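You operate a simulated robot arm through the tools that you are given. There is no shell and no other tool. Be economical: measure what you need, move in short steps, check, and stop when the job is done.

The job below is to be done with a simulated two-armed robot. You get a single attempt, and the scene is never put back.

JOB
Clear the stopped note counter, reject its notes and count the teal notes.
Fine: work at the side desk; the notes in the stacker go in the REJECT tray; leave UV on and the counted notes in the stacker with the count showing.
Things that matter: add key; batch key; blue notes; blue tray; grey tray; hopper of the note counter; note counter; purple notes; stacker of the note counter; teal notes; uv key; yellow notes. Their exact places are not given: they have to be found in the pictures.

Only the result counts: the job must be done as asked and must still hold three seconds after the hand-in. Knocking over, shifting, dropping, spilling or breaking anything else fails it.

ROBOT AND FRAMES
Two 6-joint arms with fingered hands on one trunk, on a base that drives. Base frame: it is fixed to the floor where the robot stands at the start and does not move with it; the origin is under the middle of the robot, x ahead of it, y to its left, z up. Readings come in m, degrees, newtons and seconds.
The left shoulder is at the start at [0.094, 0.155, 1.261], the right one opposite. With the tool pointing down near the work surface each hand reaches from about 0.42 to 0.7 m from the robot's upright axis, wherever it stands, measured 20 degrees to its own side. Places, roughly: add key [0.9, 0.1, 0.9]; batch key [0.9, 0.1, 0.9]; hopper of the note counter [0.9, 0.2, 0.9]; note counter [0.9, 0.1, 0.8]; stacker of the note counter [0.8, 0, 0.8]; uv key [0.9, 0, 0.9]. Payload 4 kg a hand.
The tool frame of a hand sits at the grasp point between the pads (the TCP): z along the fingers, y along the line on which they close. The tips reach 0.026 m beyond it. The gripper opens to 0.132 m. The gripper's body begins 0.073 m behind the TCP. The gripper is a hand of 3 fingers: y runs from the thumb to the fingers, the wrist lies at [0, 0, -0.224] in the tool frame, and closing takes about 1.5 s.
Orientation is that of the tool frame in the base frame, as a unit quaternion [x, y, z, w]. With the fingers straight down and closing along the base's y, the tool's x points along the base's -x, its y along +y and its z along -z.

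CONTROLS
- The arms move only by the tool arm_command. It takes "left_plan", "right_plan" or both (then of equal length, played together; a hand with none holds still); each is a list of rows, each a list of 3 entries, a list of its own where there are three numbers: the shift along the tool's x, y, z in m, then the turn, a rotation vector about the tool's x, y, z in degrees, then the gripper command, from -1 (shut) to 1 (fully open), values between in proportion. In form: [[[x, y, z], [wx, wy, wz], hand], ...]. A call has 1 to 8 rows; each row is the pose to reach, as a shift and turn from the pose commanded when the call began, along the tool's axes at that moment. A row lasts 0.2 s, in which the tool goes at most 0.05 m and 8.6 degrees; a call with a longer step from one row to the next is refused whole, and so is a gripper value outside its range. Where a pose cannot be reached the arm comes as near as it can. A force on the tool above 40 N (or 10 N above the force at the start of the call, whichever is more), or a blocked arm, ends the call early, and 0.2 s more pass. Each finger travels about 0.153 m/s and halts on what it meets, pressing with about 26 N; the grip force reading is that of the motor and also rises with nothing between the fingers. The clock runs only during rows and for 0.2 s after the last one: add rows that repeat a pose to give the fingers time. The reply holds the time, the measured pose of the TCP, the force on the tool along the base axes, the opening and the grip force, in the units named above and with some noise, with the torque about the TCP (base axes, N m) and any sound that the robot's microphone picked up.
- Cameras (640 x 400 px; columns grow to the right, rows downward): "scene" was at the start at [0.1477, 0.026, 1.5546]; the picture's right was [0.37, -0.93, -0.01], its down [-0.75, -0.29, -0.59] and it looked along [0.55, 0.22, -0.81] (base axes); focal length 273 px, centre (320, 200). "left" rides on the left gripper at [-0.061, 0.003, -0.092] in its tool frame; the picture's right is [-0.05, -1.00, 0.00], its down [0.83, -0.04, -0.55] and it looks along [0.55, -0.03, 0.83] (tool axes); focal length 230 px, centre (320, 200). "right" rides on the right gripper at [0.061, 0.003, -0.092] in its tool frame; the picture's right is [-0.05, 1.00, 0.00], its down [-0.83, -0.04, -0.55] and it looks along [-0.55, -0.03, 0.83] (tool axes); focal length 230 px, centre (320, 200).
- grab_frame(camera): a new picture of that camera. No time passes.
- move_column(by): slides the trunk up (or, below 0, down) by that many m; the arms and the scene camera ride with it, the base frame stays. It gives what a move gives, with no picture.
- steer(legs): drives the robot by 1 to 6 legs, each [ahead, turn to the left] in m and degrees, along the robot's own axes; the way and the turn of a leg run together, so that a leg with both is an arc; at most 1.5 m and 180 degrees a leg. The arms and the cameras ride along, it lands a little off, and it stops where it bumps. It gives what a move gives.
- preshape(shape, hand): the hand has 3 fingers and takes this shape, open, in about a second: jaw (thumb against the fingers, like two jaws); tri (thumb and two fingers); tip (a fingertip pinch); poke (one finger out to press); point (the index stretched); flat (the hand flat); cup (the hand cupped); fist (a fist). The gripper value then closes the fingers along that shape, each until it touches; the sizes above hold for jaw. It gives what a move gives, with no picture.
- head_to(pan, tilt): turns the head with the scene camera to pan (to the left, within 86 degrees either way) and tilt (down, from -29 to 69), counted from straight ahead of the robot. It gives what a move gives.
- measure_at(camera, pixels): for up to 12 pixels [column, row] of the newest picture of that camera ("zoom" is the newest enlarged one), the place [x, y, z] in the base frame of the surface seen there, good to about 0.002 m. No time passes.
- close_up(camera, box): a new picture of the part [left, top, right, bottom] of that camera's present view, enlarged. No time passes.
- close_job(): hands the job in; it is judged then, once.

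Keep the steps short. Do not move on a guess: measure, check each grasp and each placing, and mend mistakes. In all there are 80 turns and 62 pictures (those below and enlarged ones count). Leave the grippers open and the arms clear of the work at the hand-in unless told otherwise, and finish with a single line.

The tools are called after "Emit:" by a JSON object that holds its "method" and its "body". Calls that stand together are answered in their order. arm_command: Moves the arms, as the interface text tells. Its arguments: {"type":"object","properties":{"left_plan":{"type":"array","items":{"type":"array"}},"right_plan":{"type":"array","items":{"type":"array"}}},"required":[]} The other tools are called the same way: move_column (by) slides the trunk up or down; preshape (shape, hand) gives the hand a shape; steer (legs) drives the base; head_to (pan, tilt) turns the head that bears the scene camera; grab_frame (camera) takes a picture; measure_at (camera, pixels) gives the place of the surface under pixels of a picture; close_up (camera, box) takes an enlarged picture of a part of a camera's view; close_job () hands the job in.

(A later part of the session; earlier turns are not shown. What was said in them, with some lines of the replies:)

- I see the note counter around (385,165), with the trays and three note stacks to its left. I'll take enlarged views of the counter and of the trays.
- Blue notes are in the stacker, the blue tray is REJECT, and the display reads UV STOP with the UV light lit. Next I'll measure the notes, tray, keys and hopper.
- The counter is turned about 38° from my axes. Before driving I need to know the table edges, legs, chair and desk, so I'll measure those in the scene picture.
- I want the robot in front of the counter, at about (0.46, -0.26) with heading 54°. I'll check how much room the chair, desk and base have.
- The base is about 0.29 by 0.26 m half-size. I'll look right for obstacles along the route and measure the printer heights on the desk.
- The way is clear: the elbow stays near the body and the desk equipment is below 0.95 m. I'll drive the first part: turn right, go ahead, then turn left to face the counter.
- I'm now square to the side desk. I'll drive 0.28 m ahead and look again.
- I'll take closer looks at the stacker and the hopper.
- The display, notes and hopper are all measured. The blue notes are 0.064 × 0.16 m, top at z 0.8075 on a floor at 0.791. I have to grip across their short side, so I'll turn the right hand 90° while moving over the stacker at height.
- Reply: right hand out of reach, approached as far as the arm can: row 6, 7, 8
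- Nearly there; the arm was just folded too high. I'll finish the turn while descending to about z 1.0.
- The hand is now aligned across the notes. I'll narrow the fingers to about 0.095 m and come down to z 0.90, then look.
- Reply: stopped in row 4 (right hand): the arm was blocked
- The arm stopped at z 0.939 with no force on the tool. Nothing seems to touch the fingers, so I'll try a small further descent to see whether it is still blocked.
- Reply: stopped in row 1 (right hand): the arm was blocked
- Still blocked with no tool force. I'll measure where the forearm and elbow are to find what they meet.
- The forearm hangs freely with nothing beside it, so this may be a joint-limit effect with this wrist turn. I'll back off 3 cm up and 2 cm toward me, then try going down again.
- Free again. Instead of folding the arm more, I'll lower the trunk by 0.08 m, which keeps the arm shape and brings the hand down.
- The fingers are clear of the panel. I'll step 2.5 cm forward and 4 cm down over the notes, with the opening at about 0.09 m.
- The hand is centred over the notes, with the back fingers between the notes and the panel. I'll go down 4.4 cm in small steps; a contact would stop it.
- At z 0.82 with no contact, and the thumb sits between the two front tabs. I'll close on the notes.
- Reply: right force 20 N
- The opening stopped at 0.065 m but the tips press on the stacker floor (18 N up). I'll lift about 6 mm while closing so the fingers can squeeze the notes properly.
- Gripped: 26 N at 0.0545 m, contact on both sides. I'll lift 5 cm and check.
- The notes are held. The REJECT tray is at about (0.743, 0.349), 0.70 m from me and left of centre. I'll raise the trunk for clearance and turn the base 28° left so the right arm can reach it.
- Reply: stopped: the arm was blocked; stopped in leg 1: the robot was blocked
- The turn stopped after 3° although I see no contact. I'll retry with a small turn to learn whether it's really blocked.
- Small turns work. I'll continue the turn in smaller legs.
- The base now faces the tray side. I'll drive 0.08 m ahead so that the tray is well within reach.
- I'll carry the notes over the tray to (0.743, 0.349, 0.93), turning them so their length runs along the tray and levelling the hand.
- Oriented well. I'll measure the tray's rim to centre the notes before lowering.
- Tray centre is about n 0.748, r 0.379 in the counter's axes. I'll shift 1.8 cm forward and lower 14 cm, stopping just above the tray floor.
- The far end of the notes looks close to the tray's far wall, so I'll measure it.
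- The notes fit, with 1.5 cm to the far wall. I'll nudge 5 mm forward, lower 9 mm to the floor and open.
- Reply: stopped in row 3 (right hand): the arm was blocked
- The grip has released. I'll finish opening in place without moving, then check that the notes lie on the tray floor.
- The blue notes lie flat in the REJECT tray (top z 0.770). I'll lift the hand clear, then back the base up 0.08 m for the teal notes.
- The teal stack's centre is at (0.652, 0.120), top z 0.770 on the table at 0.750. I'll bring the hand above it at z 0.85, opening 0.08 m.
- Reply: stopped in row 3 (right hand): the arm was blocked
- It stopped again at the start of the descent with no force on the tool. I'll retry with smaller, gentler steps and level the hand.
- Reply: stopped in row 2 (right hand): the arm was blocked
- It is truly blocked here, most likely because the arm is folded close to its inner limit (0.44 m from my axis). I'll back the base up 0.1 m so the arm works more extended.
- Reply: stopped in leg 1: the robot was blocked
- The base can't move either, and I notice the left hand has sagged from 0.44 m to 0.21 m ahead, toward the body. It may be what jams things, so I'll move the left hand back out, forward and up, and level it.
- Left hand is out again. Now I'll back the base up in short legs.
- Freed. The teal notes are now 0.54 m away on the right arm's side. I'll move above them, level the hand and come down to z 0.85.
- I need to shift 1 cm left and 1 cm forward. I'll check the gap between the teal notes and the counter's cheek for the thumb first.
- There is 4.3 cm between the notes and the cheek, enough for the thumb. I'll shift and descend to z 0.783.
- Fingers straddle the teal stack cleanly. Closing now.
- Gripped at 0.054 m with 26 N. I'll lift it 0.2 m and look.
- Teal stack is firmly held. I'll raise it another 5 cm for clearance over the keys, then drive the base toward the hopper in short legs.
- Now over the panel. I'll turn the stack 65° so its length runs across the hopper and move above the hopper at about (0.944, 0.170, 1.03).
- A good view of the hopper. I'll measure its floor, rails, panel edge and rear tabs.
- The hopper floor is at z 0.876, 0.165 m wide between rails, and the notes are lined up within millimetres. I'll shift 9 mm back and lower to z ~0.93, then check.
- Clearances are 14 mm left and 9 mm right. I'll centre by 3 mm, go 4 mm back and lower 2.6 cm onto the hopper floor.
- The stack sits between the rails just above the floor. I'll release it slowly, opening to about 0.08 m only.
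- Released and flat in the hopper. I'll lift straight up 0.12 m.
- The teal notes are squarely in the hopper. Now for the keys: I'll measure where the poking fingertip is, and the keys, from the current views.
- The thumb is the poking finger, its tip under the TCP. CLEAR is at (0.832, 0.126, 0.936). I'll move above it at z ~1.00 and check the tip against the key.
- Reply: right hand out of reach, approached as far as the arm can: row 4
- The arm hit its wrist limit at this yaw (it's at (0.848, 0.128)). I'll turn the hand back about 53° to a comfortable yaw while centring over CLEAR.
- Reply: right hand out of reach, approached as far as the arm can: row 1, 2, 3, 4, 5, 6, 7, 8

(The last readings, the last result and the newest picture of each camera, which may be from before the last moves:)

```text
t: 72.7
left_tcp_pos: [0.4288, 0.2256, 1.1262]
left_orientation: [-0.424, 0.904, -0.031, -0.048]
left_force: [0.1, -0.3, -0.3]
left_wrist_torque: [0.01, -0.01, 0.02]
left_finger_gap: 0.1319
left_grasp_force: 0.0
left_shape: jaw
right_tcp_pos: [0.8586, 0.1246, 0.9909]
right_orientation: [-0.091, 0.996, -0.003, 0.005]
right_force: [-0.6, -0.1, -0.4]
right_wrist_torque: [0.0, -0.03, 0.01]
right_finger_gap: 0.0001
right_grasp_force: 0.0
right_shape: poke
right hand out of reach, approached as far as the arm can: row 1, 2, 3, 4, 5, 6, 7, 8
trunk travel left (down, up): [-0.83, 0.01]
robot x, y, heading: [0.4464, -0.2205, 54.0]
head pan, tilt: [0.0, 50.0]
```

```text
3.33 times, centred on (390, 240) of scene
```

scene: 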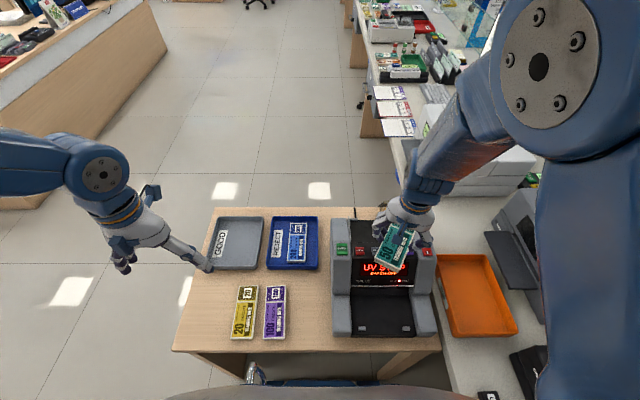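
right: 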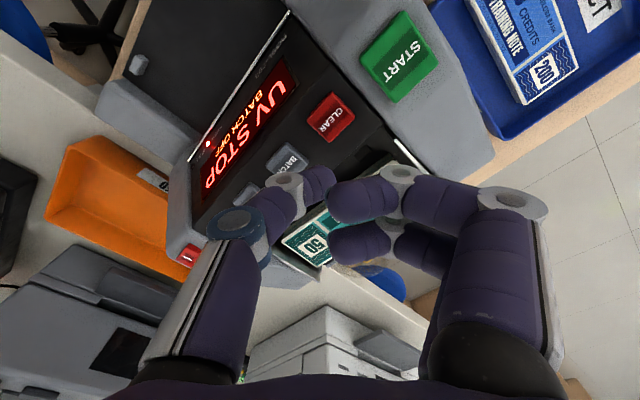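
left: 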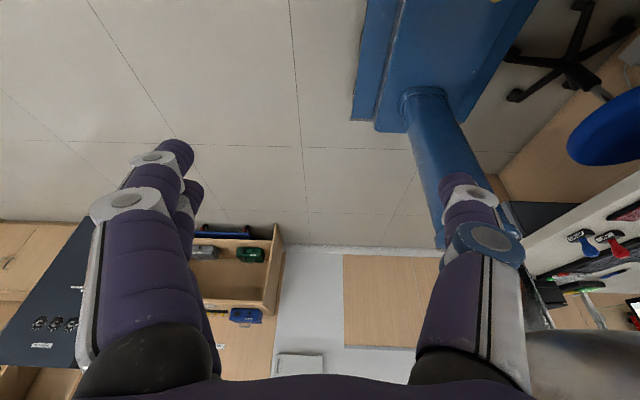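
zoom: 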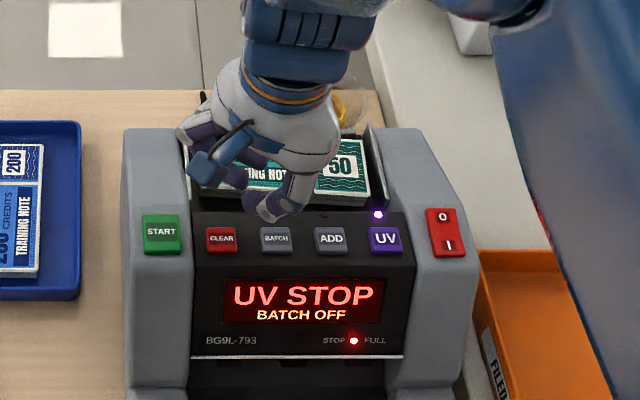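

The fold limit again: I'm too close. I'll back the base up 0.08 m; the fingertip is about 2.5 cm above the keys, so it will pass clear.

Emit:
{"method": "steer", "body": {"legs": [[-0.03, 0], [-0.03, 0], [-0.03, 0]]}}

```text
t: 74.5
left_tcp_pos: [0.3876, 0.1659, 1.132]
left_orientation: [-0.421, 0.906, -0.022, -0.038]
left_force: [0.3, 0.2, -0.1]
left_wrist_torque: [-0.04, 0.01, -0.02]
left_finger_gap: 0.132
left_grasp_force: 0.0
left_shape: jaw
right_tcp_pos: [0.806, 0.0517, 0.9857]
right_orientation: [-0.091, 0.996, -0.008, 0.002]
right_force: [0.3, 0.0, 0.3]
right_wrist_torque: [-0.06, 0.01, 0.0]
right_finger_gap: 0.0002
right_grasp_force: 0.0
right_shape: poke
trunk travel left (down, up): [-0.83, 0.01]
robot x, y, heading: [0.3882, -0.293, 53.2]
head pan, tilt: [0.0, 50.0]
```

Emit:
{"method": "arm_command", "body": {"right_plan": [[[-0.01, 0.017, -0.005], [0, 0, 0], -1], [[-0.02, 0.035, -0.005], [0, 0, 0], -1], [[-0.03, 0.052, -0.005], [0, 0, 0], -1], [[-0.04, 0.069, -0.005], [0, 0, 0], -1], [[-0.04, 0.069, -0.003], [0, 0, 0], -1]]}}

Emit:
{"method": "grab_frame", "body": {"camera": "right"}}

Emit:
{"method": "close_up", "body": {"camera": "scene", "box": [310, 160, 470, 280]}}

```text
t: 75.7
left_tcp_pos: [0.3708, 0.1358, 1.1185]
left_orientation: [-0.42, 0.904, -0.034, -0.064]
left_force: [0.0, -0.2, 1.6]
left_wrist_torque: [-0.01, 0.02, -0.02]
left_finger_gap: 0.1321
left_grasp_force: 0.1
left_shape: jaw
right_tcp_pos: [0.8219, 0.1112, 1.0006]
right_orientation: [-0.09, 0.996, -0.002, 0.01]
right_force: [-0.6, 0.2, 0.7]
right_wrist_torque: [0.02, 0.01, -0.01]
right_finger_gap: 0.0001
right_grasp_force: 0.0
right_shape: poke
trunk travel left (down, up): [-0.83, 0.01]
robot x, y, heading: [0.3947, -0.2925, 53.8]
head pan, tilt: [0.0, 50.0]
```

```text
10 pictures are left
```

right: 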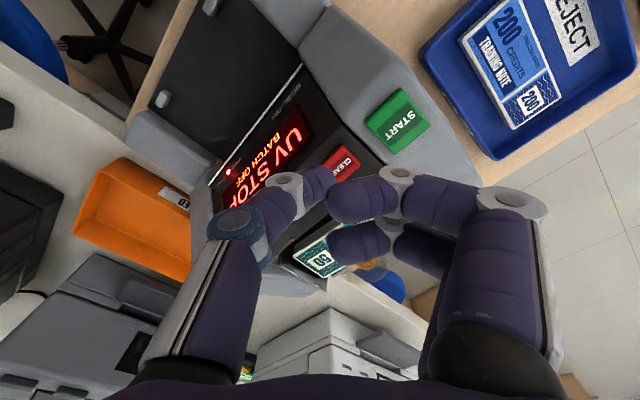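

```text
3.33 times, centred on (390, 220) of scene
```

zoom: 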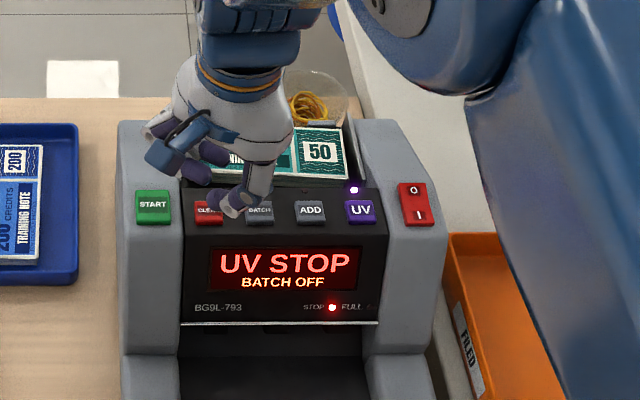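

I'll measure the fingertip itself and the key in this view (no picture cost).

Emit:
{"method": "measure_at", "body": {"camera": "zoom", "pixels": [[229, 215], [231, 210], [236, 206], [225, 210], [205, 213], [153, 206], [225, 203], [240, 213]]}}

Emit:
{"method": "measure_at", "body": {"camera": "right", "pixels": [[322, 178], [330, 180], [315, 170], [325, 190], [342, 163], [397, 122], [360, 170]]}}

```text
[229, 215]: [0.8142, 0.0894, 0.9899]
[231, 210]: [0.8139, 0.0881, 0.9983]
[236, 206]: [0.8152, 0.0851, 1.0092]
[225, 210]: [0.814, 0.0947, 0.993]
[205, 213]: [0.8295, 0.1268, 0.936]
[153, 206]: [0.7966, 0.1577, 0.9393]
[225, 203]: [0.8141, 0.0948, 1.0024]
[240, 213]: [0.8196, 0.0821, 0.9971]
```

```text
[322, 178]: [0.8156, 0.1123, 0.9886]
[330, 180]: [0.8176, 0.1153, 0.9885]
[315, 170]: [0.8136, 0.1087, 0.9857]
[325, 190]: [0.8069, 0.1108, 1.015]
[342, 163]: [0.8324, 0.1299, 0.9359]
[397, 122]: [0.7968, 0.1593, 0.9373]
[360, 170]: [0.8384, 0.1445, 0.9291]
```

The tip is about under the TCP. I'll shift to put its pad over CLEAR (0.832, 0.126) and come down gently until contact.

Emit:
{"method": "arm_command", "body": {"right_plan": [[[-0.007, 0.008, 0], [0, 0, 0], -1], [[-0.0136, 0.017, 0.003], [0, 0, 0], -1], [[-0.0136, 0.017, 0.013], [0, 0, 0], -1], [[-0.0136, 0.017, 0.023], [0, 0, 0], -1], [[-0.0136, 0.017, 0.031], [0, 0, 0], -1], [[-0.0135, 0.017, 0.037], [0, 0, 0], -1], [[-0.0135, 0.017, 0.042], [0, 0, 0], -1]]}}

```text
t: 77.2
left_tcp_pos: [0.3698, 0.1342, 1.1196]
left_orientation: [-0.42, 0.905, -0.034, -0.063]
left_force: [-0.2, -0.4, 0.7]
left_wrist_torque: [0.02, 0.01, 0.0]
left_finger_gap: 0.1318
left_grasp_force: 0.0
left_shape: jaw
right_tcp_pos: [0.8321, 0.1287, 0.9601]
right_orientation: [-0.089, 0.996, -0.001, 0.011]
right_force: [1.6, -0.3, 5.0]
right_wrist_torque: [-0.01, -0.01, -0.01]
right_finger_gap: 0.0
right_grasp_force: 0.0
right_shape: poke
trunk travel left (down, up): [-0.83, 0.01]
robot x, y, heading: [0.3943, -0.2907, 53.4]
head pan, tilt: [0.0, 50.0]
heard: click
```

A click with 5 N: CLEAR has been pressed. I'll lift 4 cm and read the display.

Emit:
{"method": "arm_command", "body": {"right_plan": [[[0, 0, -0.01], [0, 0, 0], -1], [[0, 0, -0.025], [0, 0, 0], -1], [[0, 0, -0.04], [0, 0, 0], -1]]}}

Emit:
{"method": "close_up", "body": {"camera": "scene", "box": [310, 160, 470, 280]}}

```text
t: 78.0
left_tcp_pos: [0.3692, 0.1352, 1.1199]
left_orientation: [-0.42, 0.905, -0.034, -0.063]
left_force: [1.3, 0.6, -1.3]
left_wrist_torque: [-0.05, 0.03, 0.02]
left_finger_gap: 0.1319
left_grasp_force: 0.0
left_shape: jaw
right_tcp_pos: [0.8318, 0.1297, 0.9987]
right_orientation: [-0.089, 0.996, -0.002, 0.01]
right_force: [0.0, 0.0, -1.0]
right_wrist_torque: [0.02, 0.0, 0.01]
right_finger_gap: 0.0001
right_grasp_force: 0.0
right_shape: poke
trunk travel left (down, up): [-0.83, 0.01]
robot x, y, heading: [0.3938, -0.2903, 53.5]
head pan, tilt: [0.0, 50.0]
```

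```text
3.33 times, centred on (390, 220) of scene
```

zoom: 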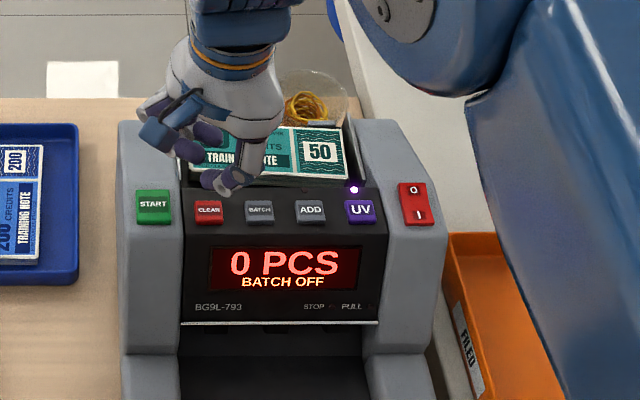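

The display shows 0 PCS, UV lit. Next I'll move over START at (0.797, 0.158, 0.939) and press.

Emit:
{"method": "arm_command", "body": {"right_plan": [[[0.01, 0.012, 0], [0, 0, 0], -1], [[0.02, 0.024, 0], [0, 0, 0], -1], [[0.029, 0.035, 0], [0, 0, 0], -1], [[0.029, 0.035, 0.012], [0, 0, 0], -1], [[0.029, 0.035, 0.023], [0, 0, 0], -1], [[0.029, 0.035, 0.031], [0, 0, 0], -1], [[0.029, 0.035, 0.036], [0, 0, 0], -1], [[0.029, 0.035, 0.039], [0, 0, 0], -1]]}}

```text
t: 79.8
left_tcp_pos: [0.3686, 0.1338, 1.1202]
left_orientation: [-0.421, 0.904, -0.033, -0.063]
left_force: [0.0, 0.4, -0.1]
left_wrist_torque: [-0.03, 0.0, -0.02]
left_finger_gap: 0.1322
left_grasp_force: 0.1
left_shape: jaw
right_tcp_pos: [0.7974, 0.1579, 0.9594]
right_orientation: [-0.089, 0.996, -0.001, 0.012]
right_force: [-1.9, -1.8, 9.1]
right_wrist_torque: [-0.07, 0.07, 0.02]
right_finger_gap: 0.0
right_grasp_force: 0.0
right_shape: poke
trunk travel left (down, up): [-0.83, 0.01]
robot x, y, heading: [0.3947, -0.2932, 53.2]
head pan, tilt: [0.0, 50.0]
heard: click
```

A click at START. I'll lift straight up and move back toward me, then watch the count.

Emit:
{"method": "arm_command", "body": {"right_plan": [[[0, 0, -0.012], [0, 0, 0], -1], [[0, 0, -0.03], [0, 0, 0], -1], [[0, 0, -0.05], [0, 0, 0], -1], [[0, 0, -0.07], [0, 0, 0], -1], [[0, 0, -0.07], [0, 0, 0], -1], [[0, 0, -0.07], [0, 0, 0], -1]]}}

Emit:
{"method": "close_up", "body": {"camera": "scene", "box": [310, 180, 470, 300]}}

```text
t: 81.2
left_tcp_pos: [0.3703, 0.1344, 1.1187]
left_orientation: [-0.421, 0.904, -0.034, -0.063]
left_force: [-0.2, 0.3, 0.2]
left_wrist_torque: [0.0, -0.02, 0.01]
left_finger_gap: 0.1319
left_grasp_force: 0.0
left_shape: jaw
right_tcp_pos: [0.8032, 0.1557, 1.0256]
right_orientation: [-0.076, 0.997, -0.001, 0.0]
right_force: [0.0, 0.1, 0.3]
right_wrist_torque: [-0.02, 0.01, 0.02]
right_finger_gap: 0.0
right_grasp_force: 0.1
right_shape: poke
trunk travel left (down, up): [-0.83, 0.01]
robot x, y, heading: [0.392, -0.2955, 53.7]
head pan, tilt: [0.0, 50.0]
```

```text
3.33 times, centred on (390, 240) of scene
```

zoom: 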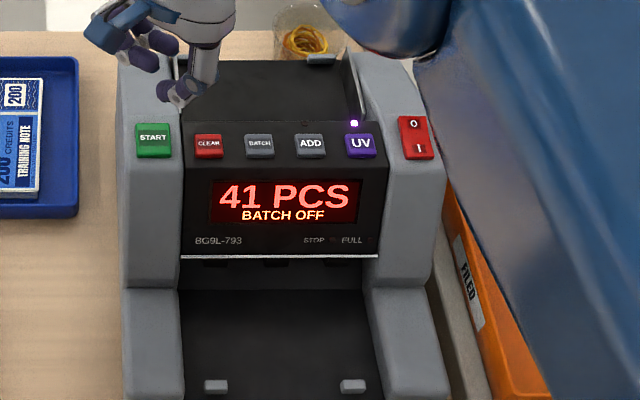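

The hopper is empty and it reads 41 PCS; the notes should be on their way to the stacker. I'll back the base away (hand is well above the keys), open the hand, and look again.

Emit:
{"method": "steer", "body": {"legs": [[-0.04, 0], [-0.04, 0], [-0.04, 0], [-0.04, 0], [-0.04, 0]]}}

Emit:
{"method": "preshape", "body": {"shape": "jaw", "hand": "right"}}

Emit:
{"method": "grab_frame", "body": {"camera": "scene"}}

```text
t: 84.0
left_tcp_pos: [0.2559, -0.0179, 1.1228]
left_orientation: [-0.421, 0.905, -0.03, -0.057]
left_force: [-0.9, 0.0, -1.2]
left_wrist_torque: [-0.01, -0.02, -0.01]
left_finger_gap: 0.1319
left_grasp_force: 0.0
left_shape: jaw
right_tcp_pos: [0.6871, 0.001, 1.0266]
right_orientation: [-0.081, 0.997, 0.0, 0.003]
right_force: [0.3, 0.5, -0.5]
right_wrist_torque: [-0.01, -0.04, -0.03]
right_finger_gap: 0.0
right_grasp_force: 0.0
right_shape: poke
trunk travel left (down, up): [-0.83, 0.01]
robot x, y, heading: [0.2754, -0.4547, 53.6]
head pan, tilt: [0.0, 50.0]
```

```text
t: 84.9
left_tcp_pos: [0.2411, -0.0438, 1.112]
left_orientation: [-0.418, 0.904, -0.044, -0.082]
left_force: [-1.4, -0.2, -0.3]
left_wrist_torque: [-0.01, -0.03, 0.02]
left_finger_gap: 0.1322
left_grasp_force: 0.2
left_shape: jaw
right_tcp_pos: [0.6856, -0.0182, 1.031]
right_orientation: [-0.062, 0.998, 0.008, -0.005]
right_force: [0.6, -0.7, 0.3]
right_wrist_torque: [0.0, -0.01, -0.01]
right_finger_gap: 0.1319
right_grasp_force: 0.0
right_shape: jaw
trunk travel left (down, up): [-0.83, 0.01]
robot x, y, heading: [0.2752, -0.4524, 53.5]
head pan, tilt: [0.0, 50.0]
```

```text
6 pictures are left
```

scene: 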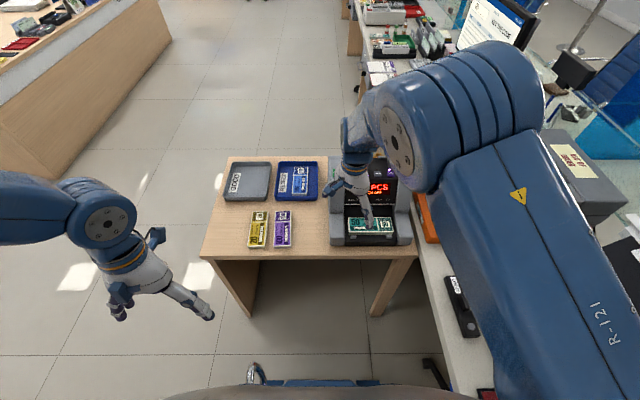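

The teal notes are in the stacker. I'll back up another 0.1 m so the arm is fully clear, and read the display.

Emit:
{"method": "steer", "body": {"legs": [[-0.04, 0], [-0.05, 0]]}}

Emit:
{"method": "close_up", "body": {"camera": "scene", "box": [220, 130, 440, 260]}}

```text
t: 86.3
left_tcp_pos: [0.1873, -0.1111, 1.1302]
left_orientation: [-0.421, 0.905, -0.025, -0.046]
left_force: [-0.7, -0.5, -0.3]
left_wrist_torque: [0.05, 0.02, -0.03]
left_finger_gap: 0.1321
left_grasp_force: 0.0
left_shape: jaw
right_tcp_pos: [0.6202, -0.0899, 1.0415]
right_orientation: [-0.08, 0.997, 0.01, 0.011]
right_force: [-0.1, 0.2, -0.7]
right_wrist_torque: [-0.02, -0.01, -0.01]
right_finger_gap: 0.1321
right_grasp_force: 0.0
right_shape: jaw
trunk travel left (down, up): [-0.83, 0.01]
robot x, y, heading: [0.2226, -0.5269, 53.6]
head pan, tilt: [0.0, 50.0]
```

```text
2.91 times, centred on (330, 195) of scene
```

zoom: 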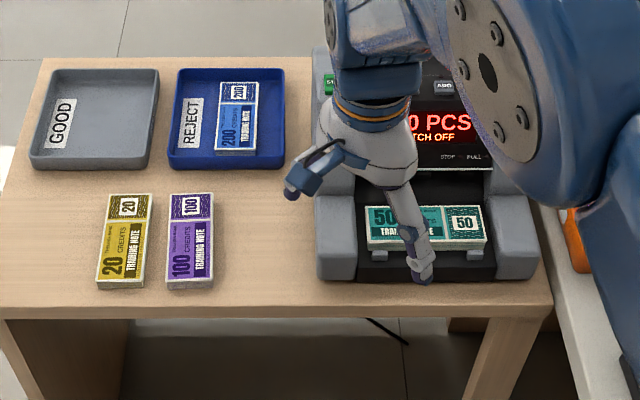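

The display is partly hidden ("…0 PCS"). I'll check it with the right hand's camera.

Emit:
{"method": "grab_frame", "body": {"camera": "right"}}

```text
4 pictures are left
```

right: 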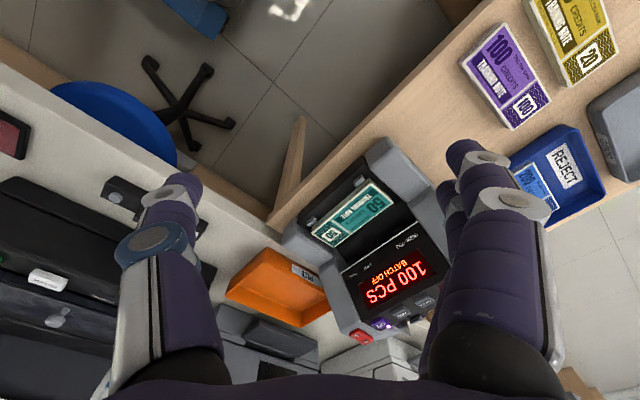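

The display shows 100 PCS with UV lit. The teal notes are in the stacker, the blue notes are in REJECT, and both hands are open and clear. I'm handing in.

Emit:
{"method": "close_job", "body": {}}

```text
The job is handed in.
```

The counter's UV stop is cleared, the blue notes are in the REJECT tray, and the teal notes are counted and in the stacker with 100 PCS showing and UV on.
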